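You operate a simulated robot arm through the tools that you are given. There is no shell and no other tool. Be economical: measure what you need, move in short steps, check, and stop when the job is done.

You run a simulated two-armed robot. Do the job below in one go: nothing can be reset, and whatever is moved stays where it is left.

JOB
On the top of the pallet stack, fold the rag in half, so that it is half as wide.

Only the result counts: the job must be done as asked and must still hold three seconds after the hand-in. Knocking over, shifting, dropping, spilling or breaking anything else fails it. Flat cloth is picked up by pressing the open fingertips on it (5 to 10 N) and closing them slowly along it; thin cloth reads only 2 to 8 mm in the jaws.

ROBOT AND FRAMES
Two 7-joint arms with two-finger parallel grippers on one trunk, on a base that drives. Base frame: it is fixed to the floor where the robot stands at the start and does not move with it; the origin is under the middle of the robot, x ahead of it, y to its left, z up. Units: mm, degrees, N and s.
The left shoulder is at the start at [60, 189, 828], the right one opposite. Places, roughly: top of the pallet stack [500, 0, 500]. Payload 3.43 kg a hand.
The tool frame of a hand sits at the grasp point between the pads (the TCP): z along the fingers, y along the line on which they close. The tips reach 30 mm beyond it. Largest opening 94 mm; finger width 28, thickness 10; the body of the gripper, 50 by 96 mm, starts 55 mm behind the TCP.
Orientation is told as [roll, pitch, yaw] about the base's x, y, z axes, in that order, counted from this pose: with the fingers straight down and closing along the base's y, the tool's x points along the base's -x, its y along +y and its z along -z.

CONTROLS
- The arms move only by the tool apply_moves. It takes "left_deltas", "right_deltas" or both (then of equal length, played together; a hand with none holds still); each is a list that holds one entry, the list of rows, each a list of 7 numbers: the shift along the tool's x, y, z in units of 150 mm (1.0 is 150 mm), then the turn, a rotation vector about the tool's x, y, z in units of 120 degrees (1.0 is 120 degrees), then the gripper command, from -1 (fully open) to 1 (shut), values between in proportion. In form: [[[dx, dy, dz, wx, wy, wz, jaw], ...]]. A call has 1 to 8 rows; each row is the pose to reach, as a shift and turn from the pose commanded when the call began, along the tool's axes at that moment. A call with a number of a shift or a turn outside -1 to 1 is refused whole. Each row takes 0.2 s and may step no farther than 50 mm and 8.6 degrees from the row before; otherwise, or with a gripper value out of range, the whole call is refused. A pose out of reach is approached as far as the arm can. The call stops where the force on the tool passes 40 N (or 10 N more than at its start, if that is more) or the arm is blocked; 0.2 s more then pass. The fingers move at their own pace (about 153 mm/s each) and stop on an object; they squeeze with about 37 N. The grip force told is the motor's: it shows also when the fingers shut on nothing. Time passes only in rows, and 0.2 s behind the last, so rows that repeat a pose let the fingers close. It gives the time, the measured TCP pose, the force on the tool (base axes), the opening and the grip force at its end, in the units of the frame above (readings bear some noise).
- Cameras (640 x 400 px; columns grow to the right, rows downward): "scene" is now at [-2.4, -13.2, 1359.3]; the picture's right is [-0.19, -0.98, 0.00], its down [-0.89, 0.17, -0.42] and it looks along [0.41, -0.08, -0.91] (base axes); focal length 287 px, centre (320, 200). "left" rides on the left gripper at [76, -14, -102] in its tool frame; the picture's right is [0.18, 0.98, 0.00], its down [-0.75, 0.14, -0.64] and it looks along [-0.63, 0.12, 0.77] (tool axes); focal length 243 px, centre (320, 200). "right" rides on the right gripper at [76, 14, -102] in its tool frame; the picture's right is [-0.18, 0.98, 0.00], its down [-0.75, -0.14, -0.64] and it looks along [-0.63, -0.12, 0.77] (tool axes); focal length 243 px, centre (320, 200). There is no depth. A picture from a camera that has moved, and an enlarged one, comes with that camera's place and axes in the base frame and with its lens.
- grab_frame(camera): a new picture of that camera. The clock stands still meanwhile.
- move_column(by): slides the trunk up (or, below 0, down) by that many mm; the arms and the scene camera ride with it, the base frame stays. It gives what a move gives, with no picture.
- base_move(legs): drives the robot by 1 to 6 legs, each [ahead, left, turn to the left] in mm, mm and degrees, along the robot's own axes; the way and the turn of a leg run together, so that a leg with both is an arc; at most 1500 mm and 180 degrees a leg. The arms and the cameras ride along, it lands a little off, and it stops where it bumps. It gives what a move gives.
- head_to(pan, tilt): turns the head with the scene camera to pan (to the left, within 86 degrees either way) and tilt (down, from -29 to 69), counted from straight ahead of the robot. It gives what a move gives.
- zoom(camera, box): a new picture of the part [left, top, right, bottom] of that camera's present view, enlarged. The clock stands still meanwhile.
- job_done(): hands the job in; it is judged then, once.

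Go step by step. Nothing tells you exact positions but the pictures and the camera data: compare them with the known pose of the tool, close in by small moves and look again before you grip or let go. The budget is 120 turns and 88 pictures, counting those below and the enlarged ones. Unless the task says otherwise, let go and move clear before handing in.

The tools are called after ">>>" as a command line: name --argument value ..., lists and objects as JSON in quotes. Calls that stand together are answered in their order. apply_moves: Moves the arms, as the interface text tells. Its arguments: {"type":"object","properties":{"left_deltas":{"type":"array","items":{"type":"array","items":{"type":"array","items":{"type":"number"}}}},"right_deltas":{"type":"array","items":{"type":"array","items":{"type":"array","items":{"type":"number"}}}}},"required":[]} The other tools are called the same way: move_column (by) slides the trunk up or down; base_move (legs) drives the base; head_to (pan, tilt) turns the head that bears the scene camera; grab_frame (camera) takes a picture; zoom (camera, box) takes an enlarged picture of a part of a camera's view; job_done () hands the job in.

At the start:

```text
time: 0.0
left_tcp_pos: [393.8, 123.3, 738.5]
left_ee_rot: [0.0, 0.0, 0.0]
left_force: [-0.9, 0.1, 0.2]
left_gripper_width: 94.0
left_grip_force: 0.1
right_tcp_pos: [316.5, -146.0, 688.7]
right_ee_rot: [0.0, -0.1, 0.0]
right_force: [-1.4, -0.6, 0.2]
right_gripper_width: 94.1
right_grip_force: 0.0
trunk travel left (down, up): [-500.0, 490.0]
robot x, y, heading: [-2.7, 0.8, -0.0]
head pan, tilt: [-11.1, 65.0]
```

scene: 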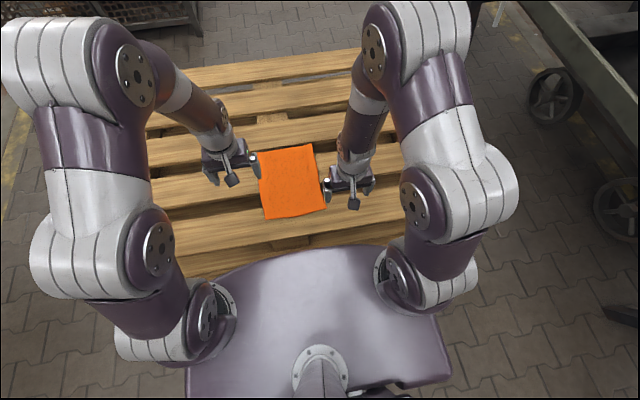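
right: 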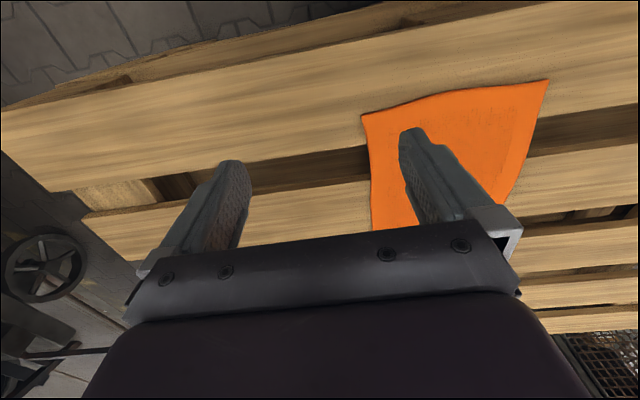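
left: 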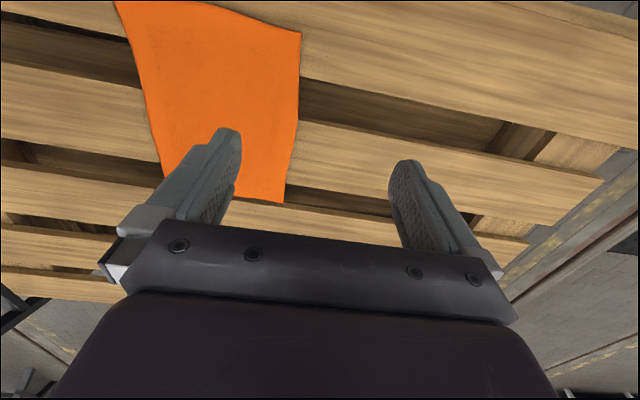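

I see the orange rag, roughly x 370–655 and y −110 to +100, on slats that run along y. I'll look closer at the rag and at the room between the robot and the pallet.

>>> zoom --camera "scene" --box '[220, 120, 364, 240]'

>>> head_to --pan 45 --tilt 60

>>> grab_frame --camera "scene"

```text
3.33 times, centred on (292, 180) of scene
camera zoom: at [-2.4, -13.2, 1359.3], right [-0.19, -0.98, 0.0], down [-0.89, 0.17, -0.42], along [0.41, -0.08, -0.91], focal length 958 px, centre (413, 267)
```

zoom: 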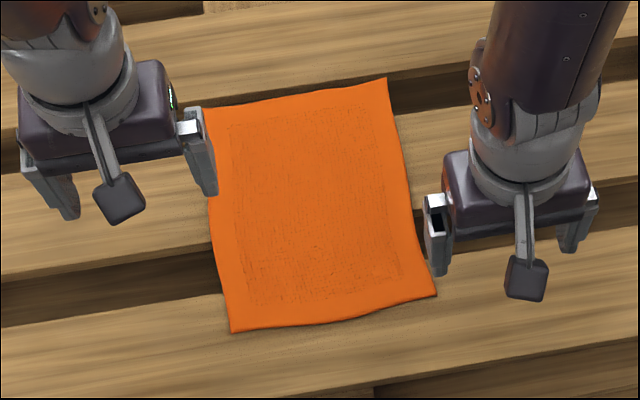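

```text
time: 1.2
left_tcp_pos: [393.7, 123.7, 739.4]
left_ee_rot: [0.0, 0.0, 0.0]
left_force: [0.4, -0.4, 0.1]
left_gripper_width: 93.8
left_grip_force: 0.1
right_tcp_pos: [317.2, -145.9, 688.8]
right_ee_rot: [0.2, 0.1, 0.0]
right_force: [-0.5, 0.1, 0.7]
right_gripper_width: 94.1
right_grip_force: 0.2
trunk travel left (down, up): [-500.0, 490.0]
robot x, y, heading: [3.7, 0.2, 0.0]
head pan, tilt: [45.0, 60.0]
```

```text
83 pictures are left
camera scene: at [-14.8, 45.5, 1364.9], right [0.71, -0.71, 0.0], down [-0.61, -0.61, -0.5], along [0.35, 0.35, -0.87], focal length 287 px, centre (320, 200)
```

scene: 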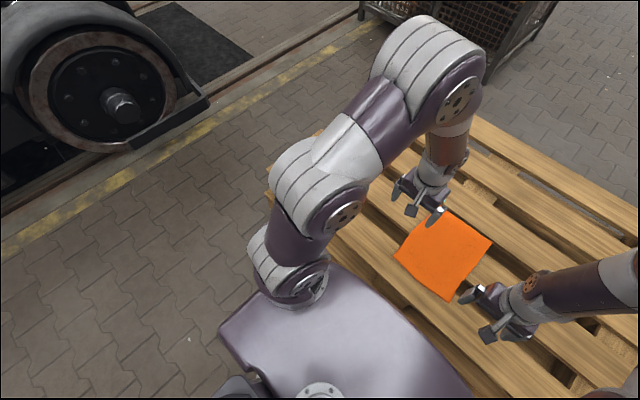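

The rag measures about x 374–650 and y −112 to +100, so its width is 212 mm along y. I want to turn the base a little to reach better, so first I'll use the left wrist camera to see how close the base stands to the pallet.

>>> apply_moves --left_deltas '[[[0.08, 0.12, 0, 0, 0, 0.07, -1], [0.16, 0.25, 0, 0, 0, 0.14, -1], [0.24, 0.37, 0, 0, 0, 0.21, -1], [0.32, 0.5, 0, 0, 0, 0.28, -1], [0.4, 0.62, 0, 0, 0, 0.35, -1], [0.48, 0.75, 0, 0, 0, 0.42, -1], [0.56, 0.87, 0, 0, 0, 0.49, -1], [0.64, 1.0, 0, 0, 0, 0.56, -1]]]'

>>> grab_frame --camera "left"

```text
time: 3.0
left_tcp_pos: [298.4, 274.7, 741.2]
left_ee_rot: [-0.1, 0.1, -67.3]
left_force: [-0.2, 0.0, 0.4]
left_gripper_width: 93.7
left_grip_force: 0.0
right_tcp_pos: [317.9, -147.0, 687.7]
right_ee_rot: [0.0, 0.0, 0.1]
right_force: [0.4, -0.2, -0.2]
right_gripper_width: 94.0
right_grip_force: 0.0
trunk travel left (down, up): [-500.0, 490.0]
robot x, y, heading: [-0.1, -1.3, 0.1]
head pan, tilt: [45.0, 60.0]
```

```text
82 pictures are left
camera left: at [255.5, 338.0, 842.4], right [0.84, 0.55, 0.0], down [0.42, -0.64, 0.64], along [0.35, -0.54, -0.77], focal length 243 px, centre (320, 200)
```

left: 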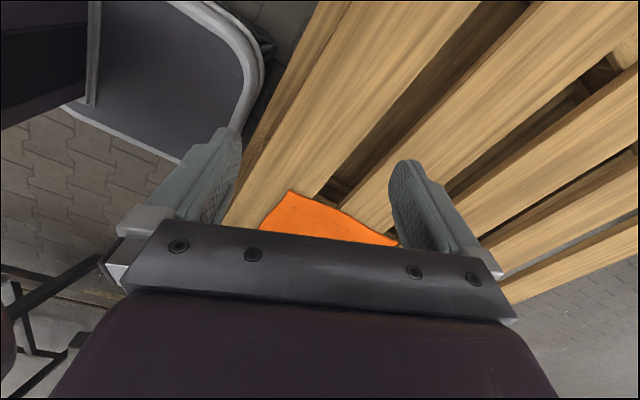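

The base front stands only about 25–30 mm from the pallet, so I will not drive and will lean the hands instead. Next I aim the head back at the rag to map the slats and gaps under its left edge.

>>> head_to --pan 0 --tilt 60

>>> grab_frame --camera "scene"

>>> zoom --camera "scene" --box '[250, 130, 394, 220]'

```text
time: 4.2
left_tcp_pos: [299.2, 273.8, 740.5]
left_ee_rot: [0.0, 0.0, -67.2]
left_force: [-0.3, -0.1, 0.0]
left_gripper_width: 94.4
left_grip_force: 0.0
right_tcp_pos: [317.0, -146.4, 688.6]
right_ee_rot: [-0.1, 0.0, 0.0]
right_force: [-0.1, 0.3, 0.2]
right_gripper_width: 94.2
right_grip_force: 0.0
trunk travel left (down, up): [-500.0, 490.0]
robot x, y, heading: [1.3, 2.0, 0.0]
head pan, tilt: [0.0, 60.0]
```

```text
81 pictures are left
camera scene: at [4.6, -1.5, 1364.9], right [0.0, -1.0, 0.0], down [-0.87, 0.0, -0.5], along [0.5, 0.0, -0.87], focal length 287 px, centre (320, 200)
```

scene: 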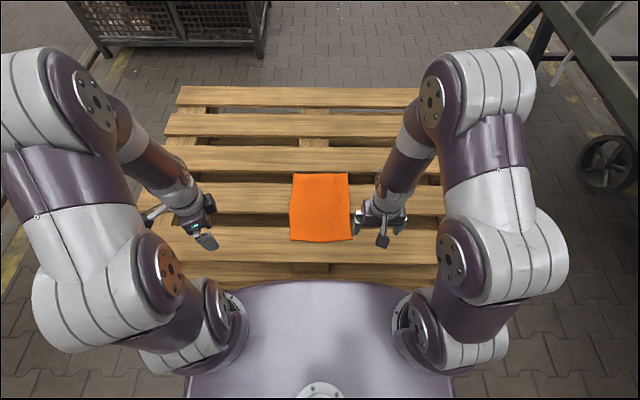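

```text
4.44 times, centred on (322, 175) of scene
camera zoom: at [4.6, -1.5, 1364.9], right [0.0, -1.0, 0.0], down [-0.87, 0.0, -0.5], along [0.5, 0.0, -0.87], focal length 1278 px, centre (311, 311)
```

zoom: 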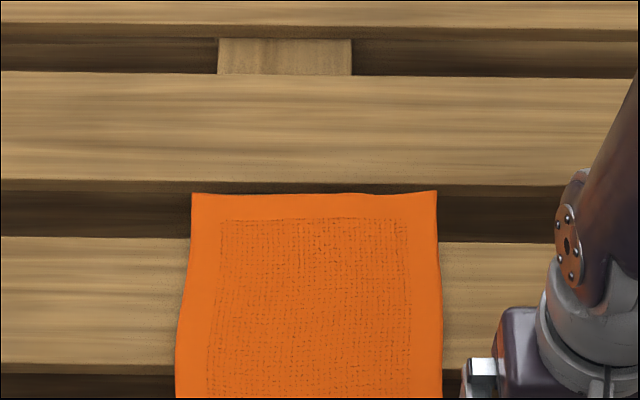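

The middle slat spans x≈482–600 and the near slat ends at x≈421; the rag's left edge is at y≈102, its right edge at y≈−110 and its middle at y≈−4. My plan is to fold the left edge over to the right, with the left hand gripping near x≈396 and the right hand near x≈578. I'll bring the left hand back first.

>>> apply_moves --left_deltas '[[[-0.125, 0.036, 0.08, 0, 0, -0.07, -1], [-0.25, 0.072, 0.16, 0, 0, -0.14, -1], [-0.374, 0.109, 0.24, 0, 0, -0.21, -1], [-0.5, 0.145, 0.32, 0, 0, -0.28, -1], [-0.62, 0.18, 0.4, 0, 0, -0.35, -1], [-0.75, 0.22, 0.49, 0, 0, -0.42, -1], [-0.87, 0.25, 0.57, 0, 0, -0.49, -1], [-0.997, 0.29, 0.653, 0, 0, -0.56, -1]]]'

```text
time: 6.0
left_tcp_pos: [397.2, 152.6, 642.4]
left_ee_rot: [0.0, 0.0, 0.1]
left_force: [0.0, 1.2, -0.2]
left_gripper_width: 94.2
left_grip_force: 0.1
right_tcp_pos: [318.3, -146.7, 688.6]
right_ee_rot: [0.0, 0.0, 0.0]
right_force: [0.2, -0.6, -0.4]
right_gripper_width: 93.9
right_grip_force: 0.0
trunk travel left (down, up): [-500.0, 490.0]
robot x, y, heading: [0.2, -1.7, 0.0]
head pan, tilt: [0.0, 60.0]
```

The left hand is back and upright. I lean it back and outward, and start the right hand toward the far grip point.

>>> apply_moves --left_deltas '[[[0, 0.0, 0, 0.017, -0.031, 0, -1], [0, 0, 0, 0.033, -0.062, 0, -1], [0, 0, 0, 0.05, -0.094, 0, -1], [0, 0, 0, 0.067, -0.125, 0, -1]]]' --right_deltas '[[[-0.25, 0.16, 0, 0, -0.025, 0, -1], [-0.5, 0.33, 0, 0, -0.05, 0, -1], [-0.75, 0.5, 0, 0, -0.075, 0, -1], [-1.0, 0.66, 0, 0, -0.1, 0, -1]]]'

>>> grab_frame --camera "scene"

```text
time: 7.0
left_tcp_pos: [397.3, 153.1, 641.8]
left_ee_rot: [-8.3, -15.1, 1.1]
left_force: [0.5, -0.4, -0.4]
left_gripper_width: 93.8
left_grip_force: 0.1
right_tcp_pos: [467.3, -47.2, 687.5]
right_ee_rot: [0.0, -12.0, 0.0]
right_force: [1.1, -0.1, -0.4]
right_gripper_width: 94.1
right_grip_force: 0.0
trunk travel left (down, up): [-500.0, 490.0]
robot x, y, heading: [2.9, -0.7, -0.1]
head pan, tilt: [0.0, 60.0]
```

```text
79 pictures are left
camera scene: at [4.6, -1.0, 1364.9], right [0.0, -1.0, 0.0], down [-0.87, 0.0, -0.5], along [0.5, 0.0, -0.87], focal length 287 px, centre (320, 200)
```

scene: 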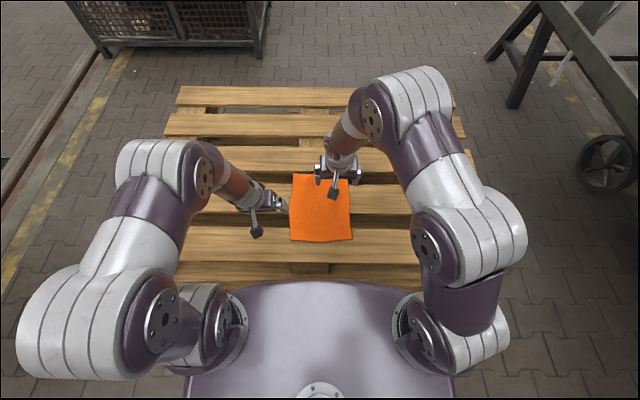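

There is plenty of room. The right hand goes on toward the far grip point at x 578, and both jaws close to about 26 mm.

>>> apply_moves --right_deltas '[[[-0.144, 0.128, 0.216, 0, 0, 0, 0], [-0.288, 0.256, 0.432, 0, 0, 0, 0.4], [-0.432, 0.385, 0.647, 0, 0, 0, 0.45], [-0.576, 0.513, 0.863, 0, 0, 0, 0.45]]]'

>>> grab_frame --camera "scene"

>>> grab_frame --camera "right"

```text
time: 8.0
left_tcp_pos: [394.9, 153.7, 641.4]
left_ee_rot: [-8.2, -14.9, 1.1]
left_force: [-0.5, -0.3, 0.6]
left_gripper_width: 94.1
left_grip_force: 0.1
right_tcp_pos: [579.0, 29.2, 578.6]
right_ee_rot: [-0.1, -12.0, 0.0]
right_force: [0.2, -0.1, 0.9]
right_gripper_width: 25.8
right_grip_force: 0.0
trunk travel left (down, up): [-500.0, 490.0]
robot x, y, heading: [-0.9, 0.6, 0.2]
head pan, tilt: [0.0, 60.0]
```

```text
78 pictures are left
camera scene: at [5.5, -1.5, 1364.9], right [0.0, -1.0, 0.0], down [-0.87, 0.0, -0.5], along [0.5, 0.0, -0.87], focal length 287 px, centre (320, 200)
```

scene: 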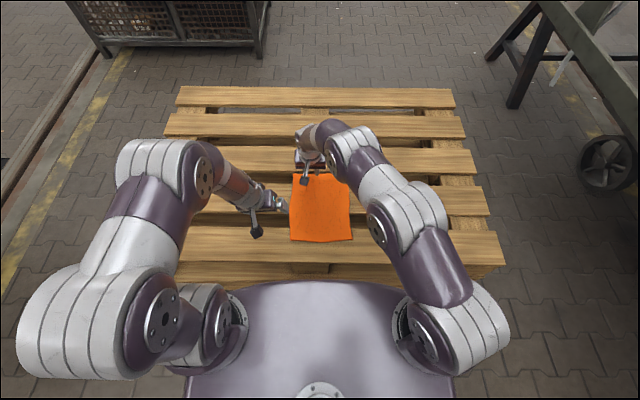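

```text
77 pictures are left
camera right: at [483.1, 42.8, 661.6], right [0.18, 0.98, 0.04], down [0.6, -0.14, 0.78], along [0.78, -0.12, -0.62], focal length 243 px, centre (320, 200)
```

right: 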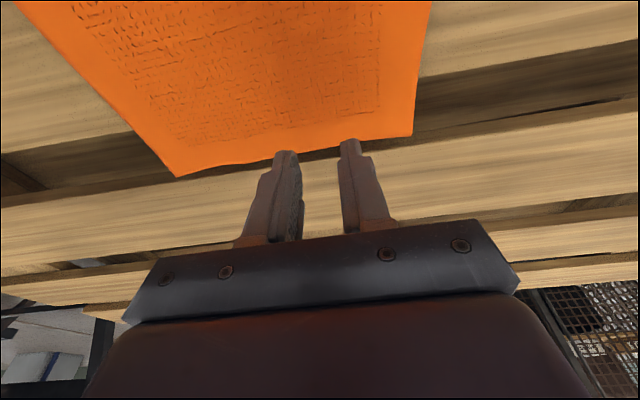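

The right camera suggests the left edge may be nearer y≈112 than 102. I'll move to a low hover and compare it directly with the fingertips.

>>> apply_moves --right_deltas '[[[0.035, 0.111, 0.163, 0, 0, 0, 0.45], [0.07, 0.222, 0.326, 0, 0, 0, 0.45], [0.104, 0.333, 0.489, 0, 0, 0, 0.45]]]'

>>> grab_frame --camera "right"

>>> grab_frame --camera "left"

>>> zoom --camera "scene" --box '[250, 110, 394, 260]'

```text
time: 8.6
left_tcp_pos: [395.3, 153.4, 642.9]
left_ee_rot: [-8.2, -15.1, 1.1]
left_force: [0.1, 0.1, -0.1]
left_gripper_width: 93.9
left_grip_force: 0.0
right_tcp_pos: [584.0, 64.6, 541.4]
right_ee_rot: [0.5, -13.0, -0.1]
right_force: [-5.5, -1.5, 17.2]
right_gripper_width: 25.8
right_grip_force: 0.1
trunk travel left (down, up): [-500.0, 490.0]
robot x, y, heading: [4.0, 0.8, 0.3]
head pan, tilt: [0.0, 60.0]
stopped in row 3 (right hand): the force on the tool passed its limit (the readings are from after the stop); the commanded pose is now the measured one
```

```text
76 pictures are left
camera right: at [487.9, 77.3, 623.3], right [0.18, 0.98, 0.05], down [0.59, -0.15, 0.79], along [0.79, -0.11, -0.61], focal length 243 px, centre (320, 200)
```

right: 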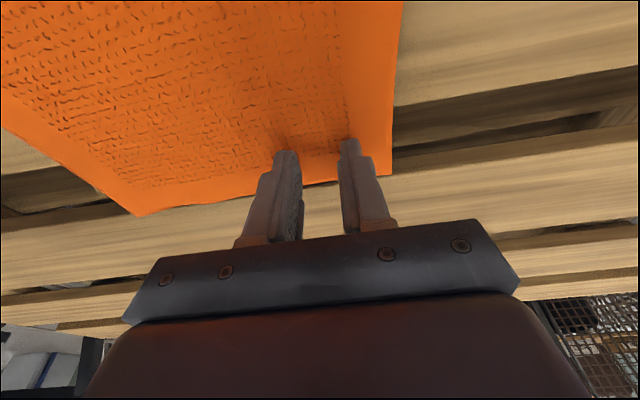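

```text
75 pictures are left
camera left: at [295.2, 150.6, 721.6], right [-0.16, 0.97, -0.18], down [0.56, 0.24, 0.79], along [0.81, 0.02, -0.59], focal length 243 px, centre (320, 200)
```

left: 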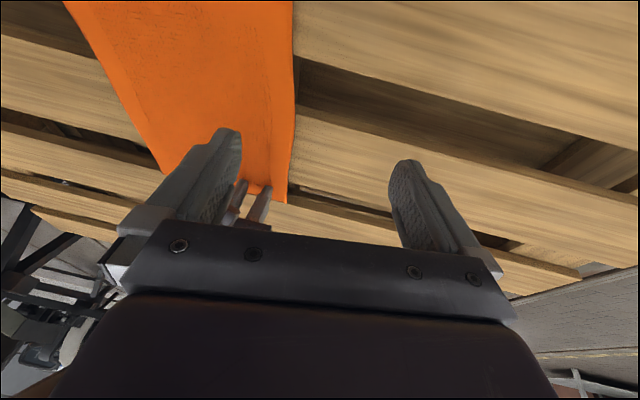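

```text
2.67 times, centred on (322, 185) of scene
camera zoom: at [4.1, -1.5, 1365.1], right [0.0, -1.0, 0.0], down [-0.87, 0.0, -0.5], along [0.5, 0.0, -0.87], focal length 766 px, centre (315, 240)
```

zoom: 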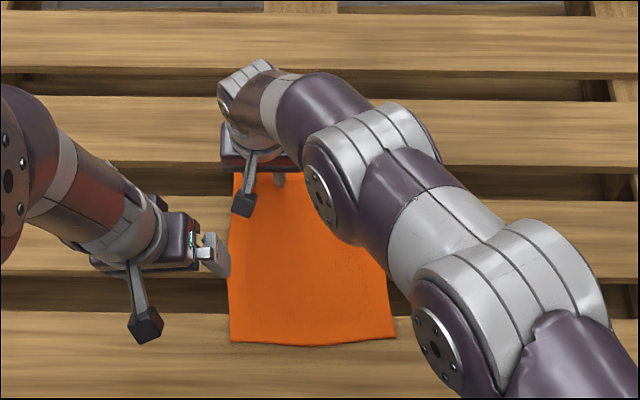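

The tips touched at TCP z≈541, so the surface is really at z≈510, not 457. That puts the rag at x≈352–610 and y≈−104 to +96, the middle slat at x≈454–566 and the near slat up to x≈400. I lift the right hand off and bring it over the middle slat.

>>> apply_moves --right_deltas '[[[-0.036, 0, -0.156, 0, 0, 0, 0.45], [0.1, 0.02, -0.19, 0, 0, 0, 0.45], [0.244, 0.049, -0.218, 0, 0, 0, 0.45]]]'

>>> grab_frame --camera "right"

```text
time: 9.4
left_tcp_pos: [396.8, 153.1, 641.7]
left_ee_rot: [-8.3, -15.0, 1.1]
left_force: [0.9, 0.6, 0.2]
left_gripper_width: 93.9
left_grip_force: 0.1
right_tcp_pos: [538.8, 71.3, 562.0]
right_ee_rot: [0.3, -12.7, -0.1]
right_force: [-0.3, -0.1, -1.1]
right_gripper_width: 25.8
right_grip_force: 0.0
trunk travel left (down, up): [-500.0, 490.0]
robot x, y, heading: [2.4, 1.4, 0.2]
head pan, tilt: [0.0, 60.0]
```

```text
73 pictures are left
camera right: at [442.4, 84.3, 644.8], right [0.18, 0.98, 0.05], down [0.59, -0.15, 0.79], along [0.79, -0.12, -0.61], focal length 243 px, centre (320, 200)
```

right: 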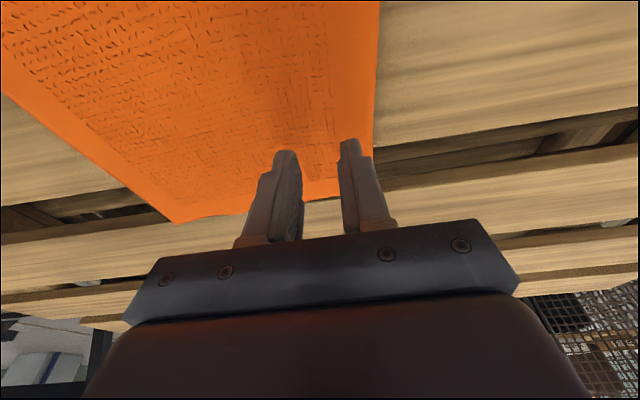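

The rag is intact but was dragged about 6–8 mm to the left; its left edge is now at y≈107 in the middle and y≈100 at the near end. I move both hands to hover over their grip points.

>>> apply_moves --left_deltas '[[[0.105, -0.147, 0.158, -0.0215, 0, 0.006, 0.45], [0.21, -0.294, 0.316, -0.043, 0.001, 0.011, 0.45], [0.316, -0.441, 0.474, -0.0644, 0.001, 0.017, 0.45]]]' --right_deltas '[[[0, 0.024, 0, 0, 0, 0, 0.45], [0, 0.048, 0, 0, 0, 0, 0.45], [0, 0.073, 0, 0, 0, 0, 0.45]]]'

>>> grab_frame --camera "right"

>>> grab_frame --camera "left"

>>> zoom --camera "scene" --box '[250, 110, 394, 260]'

```text
time: 10.2
left_tcp_pos: [366.4, 76.0, 571.5]
left_ee_rot: [0.2, -15.0, -1.1]
left_force: [-0.5, 0.3, -0.5]
left_gripper_width: 26.0
left_grip_force: 0.0
right_tcp_pos: [540.6, 83.6, 563.0]
right_ee_rot: [0.3, -12.8, 0.0]
right_force: [1.0, -0.2, -0.2]
right_gripper_width: 25.7
right_grip_force: 0.0
trunk travel left (down, up): [-500.0, 490.0]
robot x, y, heading: [-0.2, -1.5, -0.1]
head pan, tilt: [0.0, 60.0]
```

```text
72 pictures are left
camera right: at [443.8, 94.8, 644.7], right [0.18, 0.98, 0.05], down [0.59, -0.15, 0.79], along [0.78, -0.11, -0.61], focal length 243 px, centre (320, 200)
```

right: 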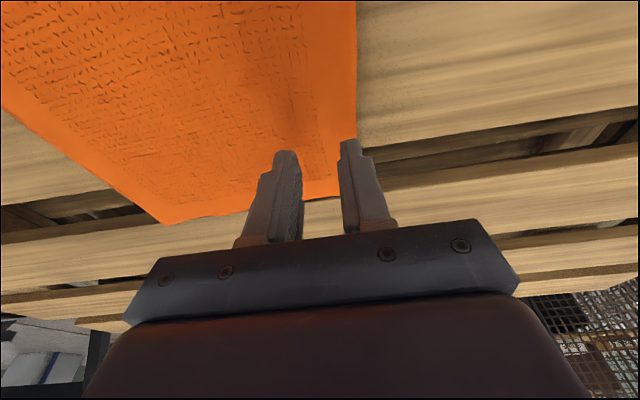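

```text
71 pictures are left
camera left: at [265.7, 62.2, 649.6], right [-0.16, 0.99, -0.05], down [0.56, 0.13, 0.81], along [0.81, 0.1, -0.58], focal length 243 px, centre (320, 200)
```

left: 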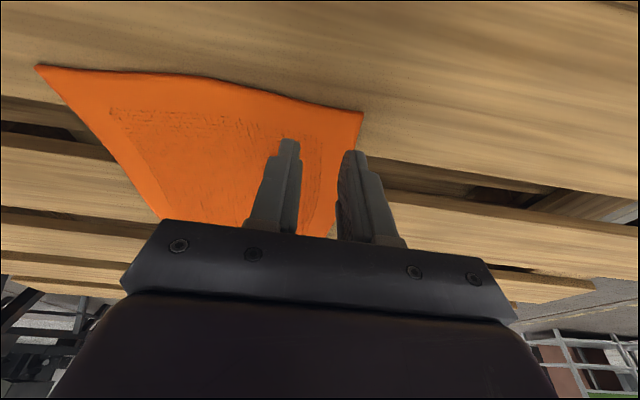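

```text
2.67 times, centred on (322, 185) of scene
camera zoom: at [5.3, -2.3, 1364.9], right [0.0, -1.0, 0.0], down [-0.87, 0.0, -0.5], along [0.5, 0.0, -0.87], focal length 766 px, centre (315, 240)
```

zoom: 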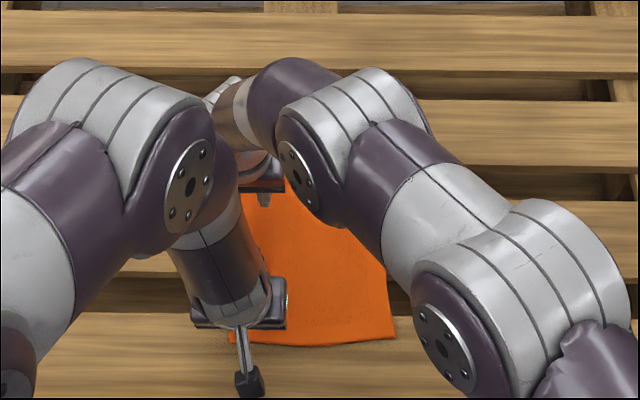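

The edges beside the tips are at y≈98 (near) and y≈109 (far). I shift the left hand 4 mm inward and lower both hands to just above contact.

>>> apply_moves --left_deltas '[[[0.021, -0.013, 0.08, 0, 0, 0, 0.45], [0.041, -0.027, 0.155, 0, 0, 0, 0.45]]]' --right_deltas '[[[0.013, 0, 0.06, 0, 0, 0, 0.45], [0.025, 0, 0.11, 0, 0, 0, 0.45]]]'

>>> apply_moves --left_deltas '[[[0.0035, 0, 0.013, 0, 0, 0, 0.45], [0.0035, 0, 0.013, 0, 0, 0, 0.45]]]' --right_deltas '[[[0.003, 0, 0.013, 0, 0, 0, 0.45], [0.003, 0, 0.013, 0, 0, 0, 0.45]]]'

```text
time: 10.8
left_tcp_pos: [366.3, 73.1, 546.5]
left_ee_rot: [0.1, -14.9, -1.0]
left_force: [-0.1, -0.3, -0.3]
left_gripper_width: 26.0
left_grip_force: 0.1
right_tcp_pos: [541.0, 82.0, 546.7]
right_ee_rot: [0.3, -12.8, -0.1]
right_force: [0.5, 0.1, -0.4]
right_gripper_width: 25.6
right_grip_force: 0.1
trunk travel left (down, up): [-500.0, 490.0]
robot x, y, heading: [2.6, 0.0, -0.1]
head pan, tilt: [0.0, 60.0]
```

```text
time: 11.4
left_tcp_pos: [367.8, 73.6, 545.7]
left_ee_rot: [0.1, -15.1, -1.1]
left_force: [-0.2, -0.2, -0.5]
left_gripper_width: 25.8
left_grip_force: 0.1
right_tcp_pos: [541.0, 82.0, 544.3]
right_ee_rot: [0.3, -12.7, -0.1]
right_force: [0.2, 0.5, -0.3]
right_gripper_width: 26.1
right_grip_force: 0.0
trunk travel left (down, up): [-500.0, 490.0]
robot x, y, heading: [-1.4, 0.2, 0.0]
head pan, tilt: [0.0, 60.0]
```

No contact yet, so I keep going down in 2 mm steps.

>>> apply_moves --left_deltas '[[[0.0035, 0, 0.013, 0, 0, 0, 0.45], [0.0035, 0, 0.013, 0, 0, 0, 0.45]]]' --right_deltas '[[[0.003, 0, 0.013, 0, 0, 0, 0.45], [0.003, 0, 0.013, 0, 0, 0, 0.45]]]'

>>> apply_moves --left_deltas '[[[0.0035, 0, 0.013, 0, 0, 0, 0.45], [0.0035, 0, 0.013, 0, 0, 0, 0.45]]]' --right_deltas '[[[0.003, 0, 0.013, 0, 0, 0, 0.45], [0.003, 0, 0.013, 0, 0, 0, 0.45]]]'

```text
time: 12.0
left_tcp_pos: [366.5, 73.1, 543.6]
left_ee_rot: [0.1, -15.0, -1.1]
left_force: [0.0, -1.1, 1.2]
left_gripper_width: 26.0
left_grip_force: 0.0
right_tcp_pos: [540.4, 82.4, 542.9]
right_ee_rot: [0.3, -12.9, -0.1]
right_force: [0.3, -0.6, 3.3]
right_gripper_width: 25.8
right_grip_force: 0.0
trunk travel left (down, up): [-500.0, 490.0]
robot x, y, heading: [-4.3, -1.1, 0.0]
head pan, tilt: [0.0, 60.0]
```

```text
time: 12.6
left_tcp_pos: [367.7, 73.1, 542.5]
left_ee_rot: [0.0, -15.1, -1.0]
left_force: [1.3, 2.0, 6.6]
left_gripper_width: 25.6
left_grip_force: 0.2
right_tcp_pos: [540.4, 82.5, 541.0]
right_ee_rot: [0.4, -13.0, -0.1]
right_force: [-0.3, -3.5, 13.6]
right_gripper_width: 26.1
right_grip_force: 0.0
trunk travel left (down, up): [-500.0, 490.0]
robot x, y, heading: [2.3, 4.8, 0.1]
head pan, tilt: [0.0, 60.0]
```

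The left hand presses with 6.6 N and the right with about 13.6 N, so I ease the right slightly. Now I close both jaws slowly.

>>> apply_moves --left_deltas '[[[0, 0, 0, 0, 0, 0, 0.5], [0, 0, 0, 0, 0, 0, 0.57], [0, 0, 0, 0, 0, 0, 0.64], [0, 0, 0, 0, 0, 0, 0.71], [0, 0, 0, 0, 0, 0, 0.78], [0, 0, 0, 0, 0, 0, 0.86], [0, 0, 0, 0, 0, 0, 0.94], [0, 0, 0, 0, 0, 0, 1]]]' --right_deltas '[[[-0.001, 0, -0.004, 0, 0, 0, 0.5], [-0.001, 0, -0.004, 0, 0, 0, 0.57], [-0.001, 0, -0.004, 0, 0, 0, 0.64], [-0.001, 0, -0.004, 0, 0, 0, 0.71], [-0.001, 0, -0.004, 0, 0, 0, 0.78], [-0.001, 0, -0.004, 0, 0, 0, 0.86], [-0.001, 0, -0.004, 0, 0, 0, 0.94], [-0.001, 0, -0.004, 0, 0, 0, 1]]]'

>>> grab_frame --camera "right"

>>> grab_frame --camera "left"

```text
time: 14.4
left_tcp_pos: [366.5, 73.8, 542.1]
left_ee_rot: [0.1, -15.2, -1.1]
left_force: [1.5, 0.8, 12.1]
left_gripper_width: 0.2
left_grip_force: 33.0
right_tcp_pos: [541.6, 82.1, 542.5]
right_ee_rot: [0.2, -12.9, -0.3]
right_force: [-0.4, 0.1, 14.4]
right_gripper_width: 0.1
right_grip_force: 32.9
trunk travel left (down, up): [-500.0, 490.0]
robot x, y, heading: [-0.8, -0.7, 0.1]
head pan, tilt: [0.0, 60.0]
```

```text
69 pictures are left
camera right: at [444.0, 95.5, 623.6], right [0.18, 0.98, 0.05], down [0.59, -0.15, 0.79], along [0.79, -0.11, -0.61], focal length 243 px, centre (320, 200)
```

right: 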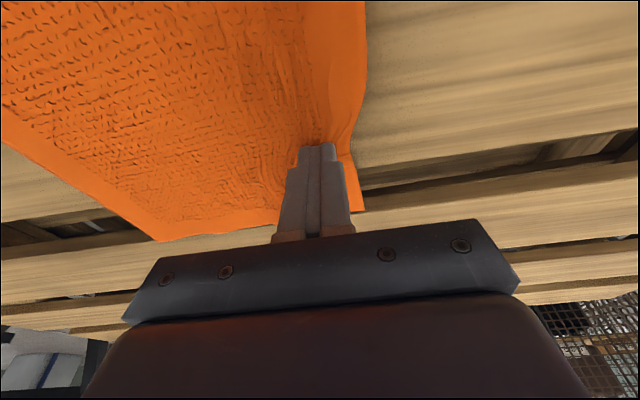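

```text
68 pictures are left
camera left: at [265.6, 59.3, 620.6], right [-0.16, 0.99, -0.05], down [0.56, 0.13, 0.82], along [0.81, 0.1, -0.58], focal length 243 px, centre (320, 200)
```

left: 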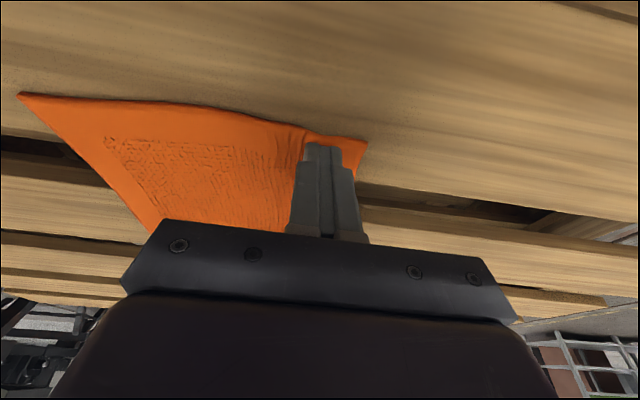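

Both jaws shut on nothing (0.1–0.2 mm), because the ridge was too small and slipped out. I lift, reduce the lean, open to about 44 mm and try again for a taller ridge.

>>> apply_moves --left_deltas '[[[-0.0345, 0, -0.129, 0, 0, 0, 1], [-0.0345, -0.03, -0.129, 0, 0.02, 0, 0.06], [-0.0345, -0.063, -0.129, 0, 0.042, 0, 0.06]]]' --right_deltas '[[[-0.0295, 0, -0.13, 0, 0, 0, 1], [-0.0295, -0.03, -0.13, 0, 0.023, 0, 0.06], [-0.0295, -0.06, -0.13, 0, 0.047, 0, 0.06]]]'

>>> grab_frame --camera "right"

>>> grab_frame --camera "left"

```text
time: 15.2
left_tcp_pos: [367.3, 64.1, 560.8]
left_ee_rot: [0.1, -10.0, -1.0]
left_force: [-0.3, 0.5, -0.2]
left_gripper_width: 44.2
left_grip_force: 0.0
right_tcp_pos: [542.6, 73.0, 560.9]
right_ee_rot: [0.3, -7.2, 0.0]
right_force: [-0.5, 0.1, 0.4]
right_gripper_width: 44.1
right_grip_force: 0.1
trunk travel left (down, up): [-500.0, 490.0]
robot x, y, heading: [-0.4, 0.6, -0.2]
head pan, tilt: [0.0, 60.0]
```

```text
67 pictures are left
camera right: at [453.4, 85.5, 651.8], right [0.18, 0.98, 0.03], down [0.67, -0.14, 0.73], along [0.72, -0.11, -0.68], focal length 243 px, centre (320, 200)
```

right: 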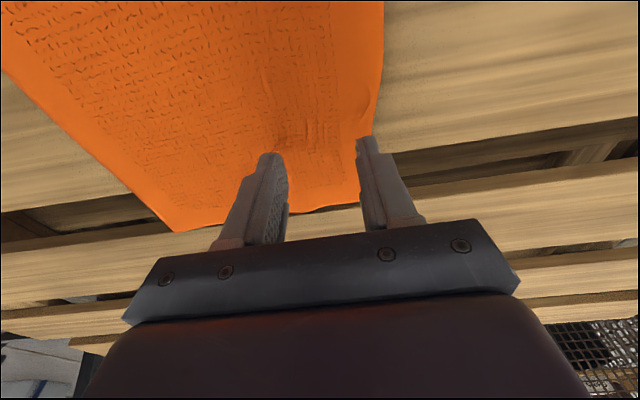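

```text
66 pictures are left
camera left: at [274.6, 49.7, 647.6], right [-0.16, 0.99, -0.03], down [0.63, 0.13, 0.76], along [0.76, 0.11, -0.65], focal length 243 px, centre (320, 200)
```

left: 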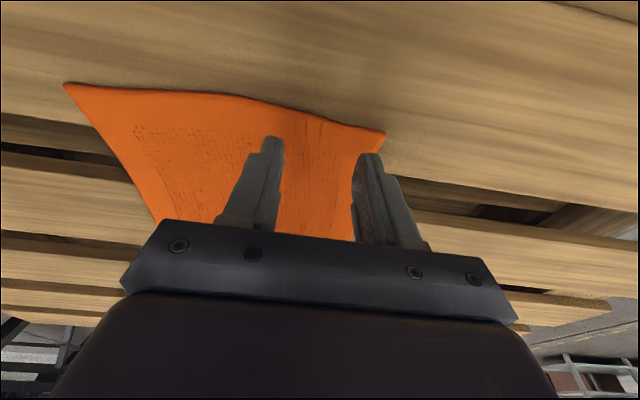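

The rag is nearly flat again. I shift the right hand 5 mm inward and descend to contact.

>>> apply_moves --left_deltas '[[[0.01, 0, 0.056, 0, 0, 0, 0.06], [0.0197, 0, 0.1116, 0, 0, 0, 0.06]]]' --right_deltas '[[[0.007, -0.033, 0.056, 0, 0, 0, 0.06], [0.0142, -0.033, 0.1124, 0, 0, 0, 0.06]]]'

>>> apply_moves --left_deltas '[[[0.0023, 0, 0.013, 0, 0, 0, 0.06], [0.0023, 0, 0.013, 0, 0, 0, 0.06]]]' --right_deltas '[[[0.002, 0, 0.013, 0, 0, 0, 0.06], [0.002, 0, 0.013, 0, 0, 0, 0.06]]]'

```text
time: 15.8
left_tcp_pos: [366.4, 62.4, 543.6]
left_ee_rot: [-0.1, -9.9, -1.1]
left_force: [0.2, -0.3, 0.9]
left_gripper_width: 44.2
left_grip_force: 0.0
right_tcp_pos: [542.6, 67.9, 543.1]
right_ee_rot: [0.3, -7.2, 0.1]
right_force: [0.3, -0.4, -0.1]
right_gripper_width: 44.2
right_grip_force: 0.1
trunk travel left (down, up): [-500.0, 490.0]
robot x, y, heading: [-1.5, -1.1, 0.3]
head pan, tilt: [0.0, 60.0]
```

```text
time: 16.4
left_tcp_pos: [367.1, 62.6, 542.5]
left_ee_rot: [0.0, -10.0, -1.1]
left_force: [-0.4, -1.0, 7.2]
left_gripper_width: 43.9
left_grip_force: 0.1
right_tcp_pos: [540.5, 67.9, 542.8]
right_ee_rot: [0.3, -7.2, -0.1]
right_force: [0.0, -0.3, 1.9]
right_gripper_width: 44.4
right_grip_force: 0.1
trunk travel left (down, up): [-500.0, 490.0]
robot x, y, heading: [0.7, 4.1, 0.0]
head pan, tilt: [0.0, 60.0]
```

The left hand presses with 7 N. I lower the right 1 mm and close slowly partway.

>>> apply_moves --left_deltas '[[[0, 0, 0, 0, 0, 0, 0.06], [0, 0, 0, 0, 0, 0, 0.13], [0, 0, 0, 0, 0, 0, 0.2], [0, 0, 0, 0, 0, 0, 0.27], [0, 0, 0, 0, 0, 0, 0.34], [0, 0, 0, 0, 0, 0, 0.41], [0, 0, 0, 0, 0, 0, 0.48], [0, 0, 0, 0, 0, 0, 0.55]]]' --right_deltas '[[[0.001, 0, 0.008, 0, 0, 0, 0.06], [0.001, 0, 0.008, 0, 0, 0, 0.13], [0.001, 0, 0.008, 0, 0, 0, 0.2], [0.001, 0, 0.008, 0, 0, 0, 0.27], [0.001, 0, 0.008, 0, 0, 0, 0.34], [0.001, 0, 0.008, 0, 0, 0, 0.41], [0.001, 0, 0.008, 0, 0, 0, 0.48], [0.001, 0, 0.008, 0, 0, 0, 0.55]]]'

>>> grab_frame --camera "right"

>>> grab_frame --camera "left"

```text
time: 18.2
left_tcp_pos: [366.9, 63.8, 542.2]
left_ee_rot: [0.1, -10.0, -1.1]
left_force: [0.3, 0.9, 7.9]
left_gripper_width: 20.3
left_grip_force: 0.0
right_tcp_pos: [540.5, 67.0, 541.0]
right_ee_rot: [0.3, -7.2, -0.1]
right_force: [0.0, -0.2, 5.5]
right_gripper_width: 20.7
right_grip_force: 0.1
trunk travel left (down, up): [-500.0, 490.0]
robot x, y, heading: [-0.7, 6.5, 0.2]
head pan, tilt: [0.0, 60.0]
```

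```text
65 pictures are left
camera right: at [452.3, 80.9, 632.6], right [0.18, 0.98, 0.03], down [0.67, -0.15, 0.73], along [0.72, -0.11, -0.68], focal length 243 px, centre (320, 200)
```

right: 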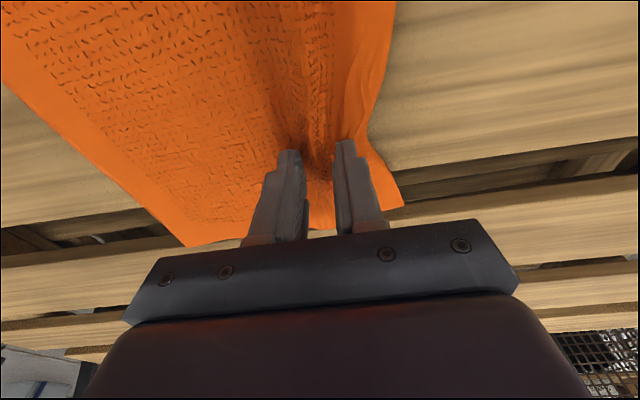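

```text
64 pictures are left
camera left: at [273.8, 49.4, 629.0], right [-0.16, 0.99, -0.03], down [0.63, 0.13, 0.76], along [0.76, 0.1, -0.65], focal length 243 px, centre (320, 200)
```

left: 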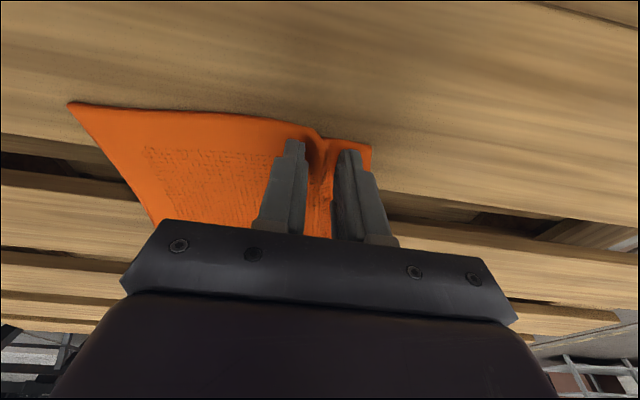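

The ridge is forming clearly between the fingers of both hands. I keep closing slowly.

>>> apply_moves --left_deltas '[[[0, 0, 0, 0, 0, 0, 0.6], [0, 0, 0, 0, 0, 0, 0.66], [0, 0, 0, 0, 0, 0, 0.72], [0, 0, 0, 0, 0, 0, 0.78], [0, 0, 0, 0, 0, 0, 0.84], [0, 0, 0, 0, 0, 0, 0.9], [0, 0, 0, 0, 0, 0, 0.96], [0, 0, 0, 0, 0, 0, 1]]]' --right_deltas '[[[0, 0, 0, 0, 0, 0, 0.6], [0, 0, 0, 0, 0, 0, 0.66], [0, 0, 0, 0, 0, 0, 0.72], [0, 0, 0, 0, 0, 0, 0.78], [0, 0, 0, 0, 0, 0, 0.84], [0, 0, 0, 0, 0, 0, 0.9], [0, 0, 0, 0, 0, 0, 0.96], [0, 0, 0, 0, 0, 0, 1]]]'

>>> grab_frame --camera "right"

>>> grab_frame --camera "left"

```text
time: 20.0
left_tcp_pos: [367.0, 63.1, 542.3]
left_ee_rot: [0.1, -10.0, -1.1]
left_force: [0.1, 0.0, 6.2]
left_gripper_width: 4.0
left_grip_force: 36.3
right_tcp_pos: [540.4, 68.2, 542.6]
right_ee_rot: [0.3, -7.2, 0.0]
right_force: [-0.7, 1.0, 5.3]
right_gripper_width: 4.2
right_grip_force: 36.9
trunk travel left (down, up): [-500.0, 490.0]
robot x, y, heading: [0.1, -1.4, -0.0]
head pan, tilt: [0.0, 60.0]
```

```text
63 pictures are left
camera right: at [452.3, 80.9, 632.5], right [0.18, 0.98, 0.03], down [0.67, -0.15, 0.73], along [0.72, -0.11, -0.68], focal length 243 px, centre (320, 200)
```

right: 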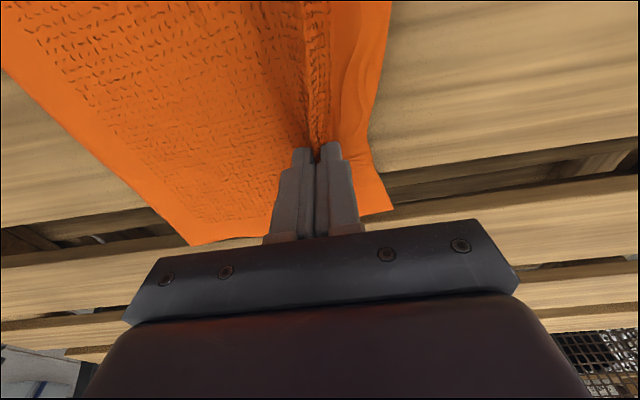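

```text
62 pictures are left
camera left: at [273.8, 49.4, 629.0], right [-0.16, 0.99, -0.03], down [0.63, 0.13, 0.76], along [0.76, 0.11, -0.65], focal length 243 px, centre (320, 200)
```

left: 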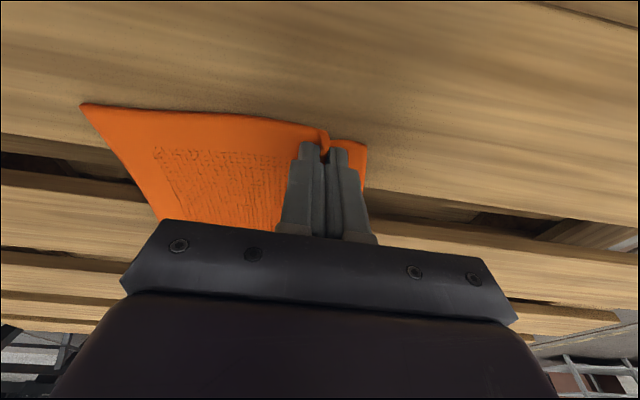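

Both jaws now hold cloth (4 mm). I check where the right edge of the rag lies before carrying.

>>> zoom --camera "scene" --box '[250, 110, 394, 260]'

```text
2.67 times, centred on (322, 185) of scene
camera zoom: at [3.7, -1.8, 1364.9], right [0.0, -1.0, 0.0], down [-0.87, 0.0, -0.5], along [0.5, 0.0, -0.87], focal length 766 px, centre (315, 240)
```

zoom: 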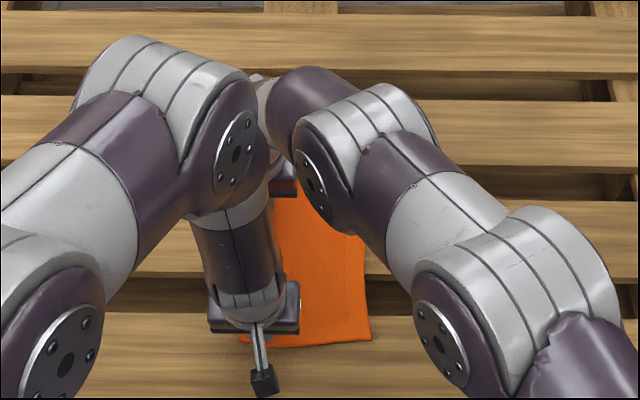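

Both grips hold, but the pleat swallows about 45 mm of width and dragged the rag 28 mm left, so the hem would end up folded the wrong way. A pinch with the ridge running out to the edge is cleaner, so I open slowly to spread the cloth back and then lift off.

>>> apply_moves --left_deltas '[[[0, 0, 0, 0, 0, 0, 0.9], [0, 0, 0, 0, 0, 0, 0.78], [0, 0, 0, 0, 0, 0, 0.66], [0, 0, 0, 0, 0, 0, 0.54], [0, 0, 0, 0, 0, 0, 0.42], [0, 0, 0, 0, 0, 0, 0.3], [0, 0, 0, 0, 0, 0, 0.18], [0, 0, 0, 0, 0, 0, 0.06]]]' --right_deltas '[[[0, 0, 0, 0, 0, 0, 0.9], [0, 0, 0, 0, 0, 0, 0.78], [0, 0, 0, 0, 0, 0, 0.66], [0, 0, 0, 0, 0, 0, 0.54], [0, 0, 0, 0, 0, 0, 0.42], [0, 0, 0, 0, 0, 0, 0.3], [0, 0, 0, 0, 0, 0, 0.18], [0, 0, 0, 0, 0, 0, 0.06]]]'

>>> apply_moves --left_deltas '[[[-0.0345, 0.1, -0.2, 0, 0, 0, 0.06], [-0.0345, 0.2, -0.4, 0, 0, 0, 0.06], [-0.0345, 0.4, -0.6, 0, 0, 0, 0.06]]]' --right_deltas '[[[-0.02, 0, -0.2, 0, 0, 0, 0.06], [-0.03, -0.1, -0.4, 0, 0, 0, 0.06], [-0.03, -0.2, -0.6, 0, 0, 0, 0.06]]]'

>>> zoom --camera "scene" --box '[250, 110, 394, 260]'

>>> grab_frame --camera "left"

>>> grab_frame --camera "right"

```text
time: 21.8
left_tcp_pos: [367.9, 63.9, 542.7]
left_ee_rot: [0.1, -10.1, -1.1]
left_force: [-0.8, 0.0, 7.2]
left_gripper_width: 42.4
left_grip_force: 0.1
right_tcp_pos: [539.8, 67.7, 542.5]
right_ee_rot: [0.3, -7.2, 0.0]
right_force: [0.2, 0.6, 5.1]
right_gripper_width: 42.2
right_grip_force: 0.1
trunk travel left (down, up): [-500.0, 490.0]
robot x, y, heading: [0.7, 0.8, 0.0]
head pan, tilt: [0.0, 60.0]
```

```text
time: 22.6
left_tcp_pos: [357.2, 122.7, 632.5]
left_ee_rot: [0.0, -10.0, -1.1]
left_force: [-0.3, -0.3, 0.3]
left_gripper_width: 44.2
left_grip_force: 0.1
right_tcp_pos: [531.2, 38.3, 633.5]
right_ee_rot: [0.4, -7.0, -0.1]
right_force: [-0.2, 0.4, 0.3]
right_gripper_width: 44.2
right_grip_force: 0.1
trunk travel left (down, up): [-500.0, 490.0]
robot x, y, heading: [1.7, -2.4, 0.0]
head pan, tilt: [0.0, 60.0]
```

```text
2.67 times, centred on (322, 185) of scene
camera zoom: at [3.6, -1.2, 1364.7], right [0.0, -1.0, 0.0], down [-0.87, 0.0, -0.5], along [0.5, 0.0, -0.87], focal length 766 px, centre (315, 240)
```

zoom: 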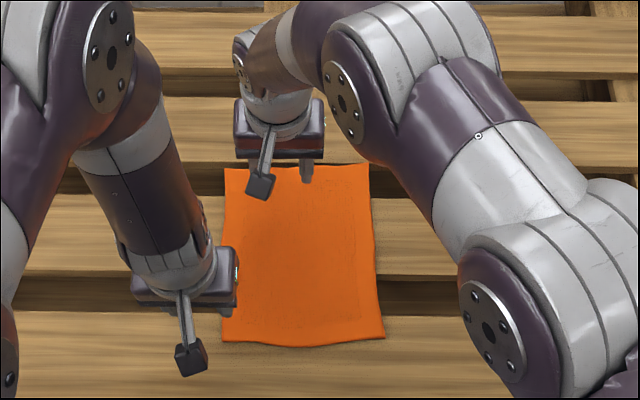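

```text
59 pictures are left
camera left: at [264.0, 108.9, 718.7], right [-0.16, 0.99, -0.03], down [0.63, 0.13, 0.76], along [0.76, 0.1, -0.65], focal length 243 px, centre (320, 200)
```

left: 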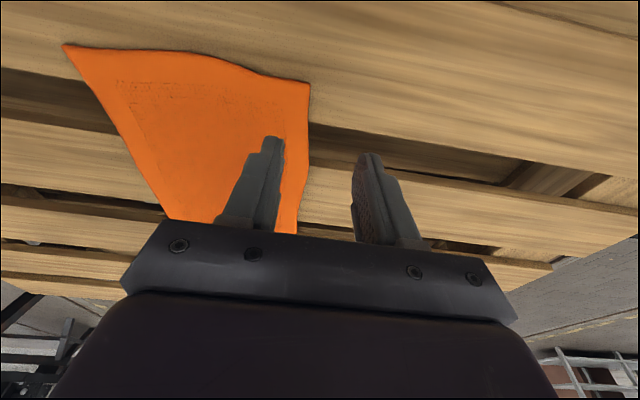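

```text
58 pictures are left
camera right: at [443.7, 51.3, 723.2], right [0.18, 0.98, 0.03], down [0.67, -0.15, 0.73], along [0.72, -0.12, -0.68], focal length 243 px, centre (320, 200)
```

right: 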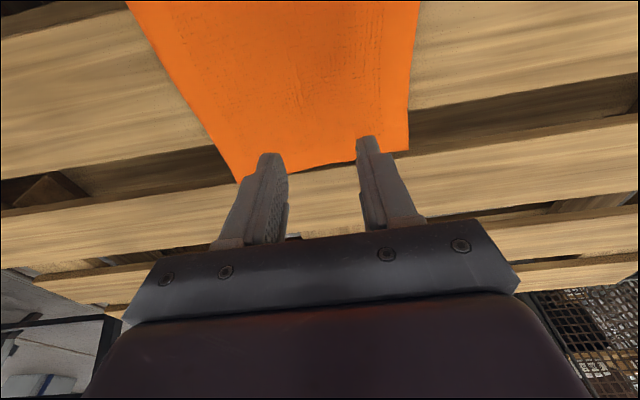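

The rag sprang back flat: its left edge runs from (356, 110) to (610, 123) and its right edge from (361, −86) to (619, −76). Now I turn the right hand to close along x at the edge, and the left hand 45° to pinch the near-left corner.

>>> apply_moves --left_deltas '[[[0, 0, 0, 0, 0.042, 0, 0.06], [0, 0, 0, 0, 0.083, 0, 0.1]]]' --right_deltas '[[[0, 0, 0, 0, 0.03, 0, 0.06], [0, 0, 0, 0, 0.06, 0, 0.06]]]'

>>> apply_moves --left_deltas '[[[0, 0.0, 0, 0, 0, 0.063, 0.2], [0, 0, 0, 0, 0, 0.125, 0.2], [0, 0, 0, 0, 0, 0.19, 0.2], [0, 0, 0, 0, 0, 0.25, 0.2], [0, 0, 0, 0, 0, 0.31, 0.2], [0, 0, 0, 0, 0, 0.367, 0.2], [0, 0, 0, 0, 0, 0.367, 0.2], [0, 0, 0, 0, 0, 0.367, 0.2]]]' --right_deltas '[[[0, 0.05, 0, 0, 0, -0.07, 0.06], [0, 0.1, 0, 0, 0, -0.14, 0.06], [0, 0.15, 0, 0, 0, -0.21, 0.06], [0, 0.2, 0, 0, 0, -0.28, 0.06], [0, 0.2, 0, 0, 0, -0.35, 0.06], [0, 0.2, 0, 0, 0, -0.42, 0.06], [0, 0.2, 0, 0, 0, -0.49, 0.06], [0, 0.2, 0, 0, 0, -0.56, 0.06]]]'

```text
time: 23.2
left_tcp_pos: [359.0, 121.9, 631.4]
left_ee_rot: [-0.1, -1.1, -1.0]
left_force: [0.8, 0.6, -0.5]
left_gripper_width: 42.3
left_grip_force: 0.1
right_tcp_pos: [533.2, 38.3, 632.2]
right_ee_rot: [0.4, 0.1, 0.0]
right_force: [-0.3, 0.3, 0.6]
right_gripper_width: 44.2
right_grip_force: 0.1
trunk travel left (down, up): [-500.0, 490.0]
robot x, y, heading: [-1.6, 3.7, 0.0]
head pan, tilt: [0.0, 60.0]
```

```text
time: 25.0
left_tcp_pos: [358.9, 123.8, 631.7]
left_ee_rot: [0.1, 0.0, -45.1]
left_force: [0.2, -0.1, -0.3]
left_gripper_width: 37.6
left_grip_force: 0.1
right_tcp_pos: [532.5, 68.5, 631.2]
right_ee_rot: [0.1, -0.3, 67.2]
right_force: [-0.3, 0.1, -0.9]
right_gripper_width: 44.2
right_grip_force: 0.2
trunk travel left (down, up): [-500.0, 490.0]
robot x, y, heading: [-2.5, -1.5, -0.2]
head pan, tilt: [0.0, 60.0]
```

>>> apply_moves --left_deltas '[[[-0.08, -0.036, 0.138, 0, 0, 0, 0.2], [-0.167, -0.072, 0.276, 0, 0, 0, 0.2], [-0.25, -0.108, 0.413, 0, 0, 0, 0.2]]]' --right_deltas '[[[0, 0, 0, 0, 0, -0.071, 0.06], [0, 0, 0, 0, 0, -0.142, 0.06], [0, 0, 0, 0, 0, -0.213, 0.06]]]'

>>> grab_frame --camera "left"

>>> grab_frame --camera "right"

```text
time: 25.8
left_tcp_pos: [373.3, 85.9, 569.7]
left_ee_rot: [0.0, 0.1, -45.1]
left_force: [-0.7, -0.8, -0.4]
left_gripper_width: 37.5
left_grip_force: 0.0
right_tcp_pos: [533.8, 66.8, 630.9]
right_ee_rot: [0.0, -0.3, 92.9]
right_force: [-0.6, 0.4, -0.4]
right_gripper_width: 43.8
right_grip_force: 0.0
trunk travel left (down, up): [-500.0, 490.0]
robot x, y, heading: [0.8, -0.7, 0.1]
head pan, tilt: [0.0, 60.0]
```

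```text
57 pictures are left
camera left: at [309.4, 127.3, 670.3], right [0.57, 0.82, 0.0], down [0.63, -0.43, 0.64], along [0.53, -0.36, -0.77], focal length 243 px, centre (320, 200)
```

left: 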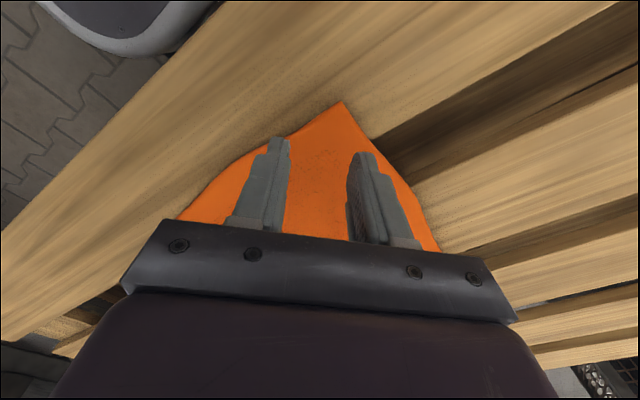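

```text
56 pictures are left
camera right: at [524.0, -11.1, 731.4], right [-0.99, 0.13, 0.0], down [0.1, 0.76, 0.65], along [0.09, 0.64, -0.76], focal length 243 px, centre (320, 200)
```

right: 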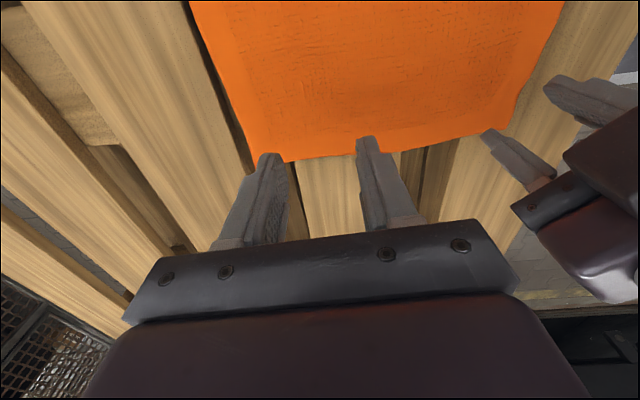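

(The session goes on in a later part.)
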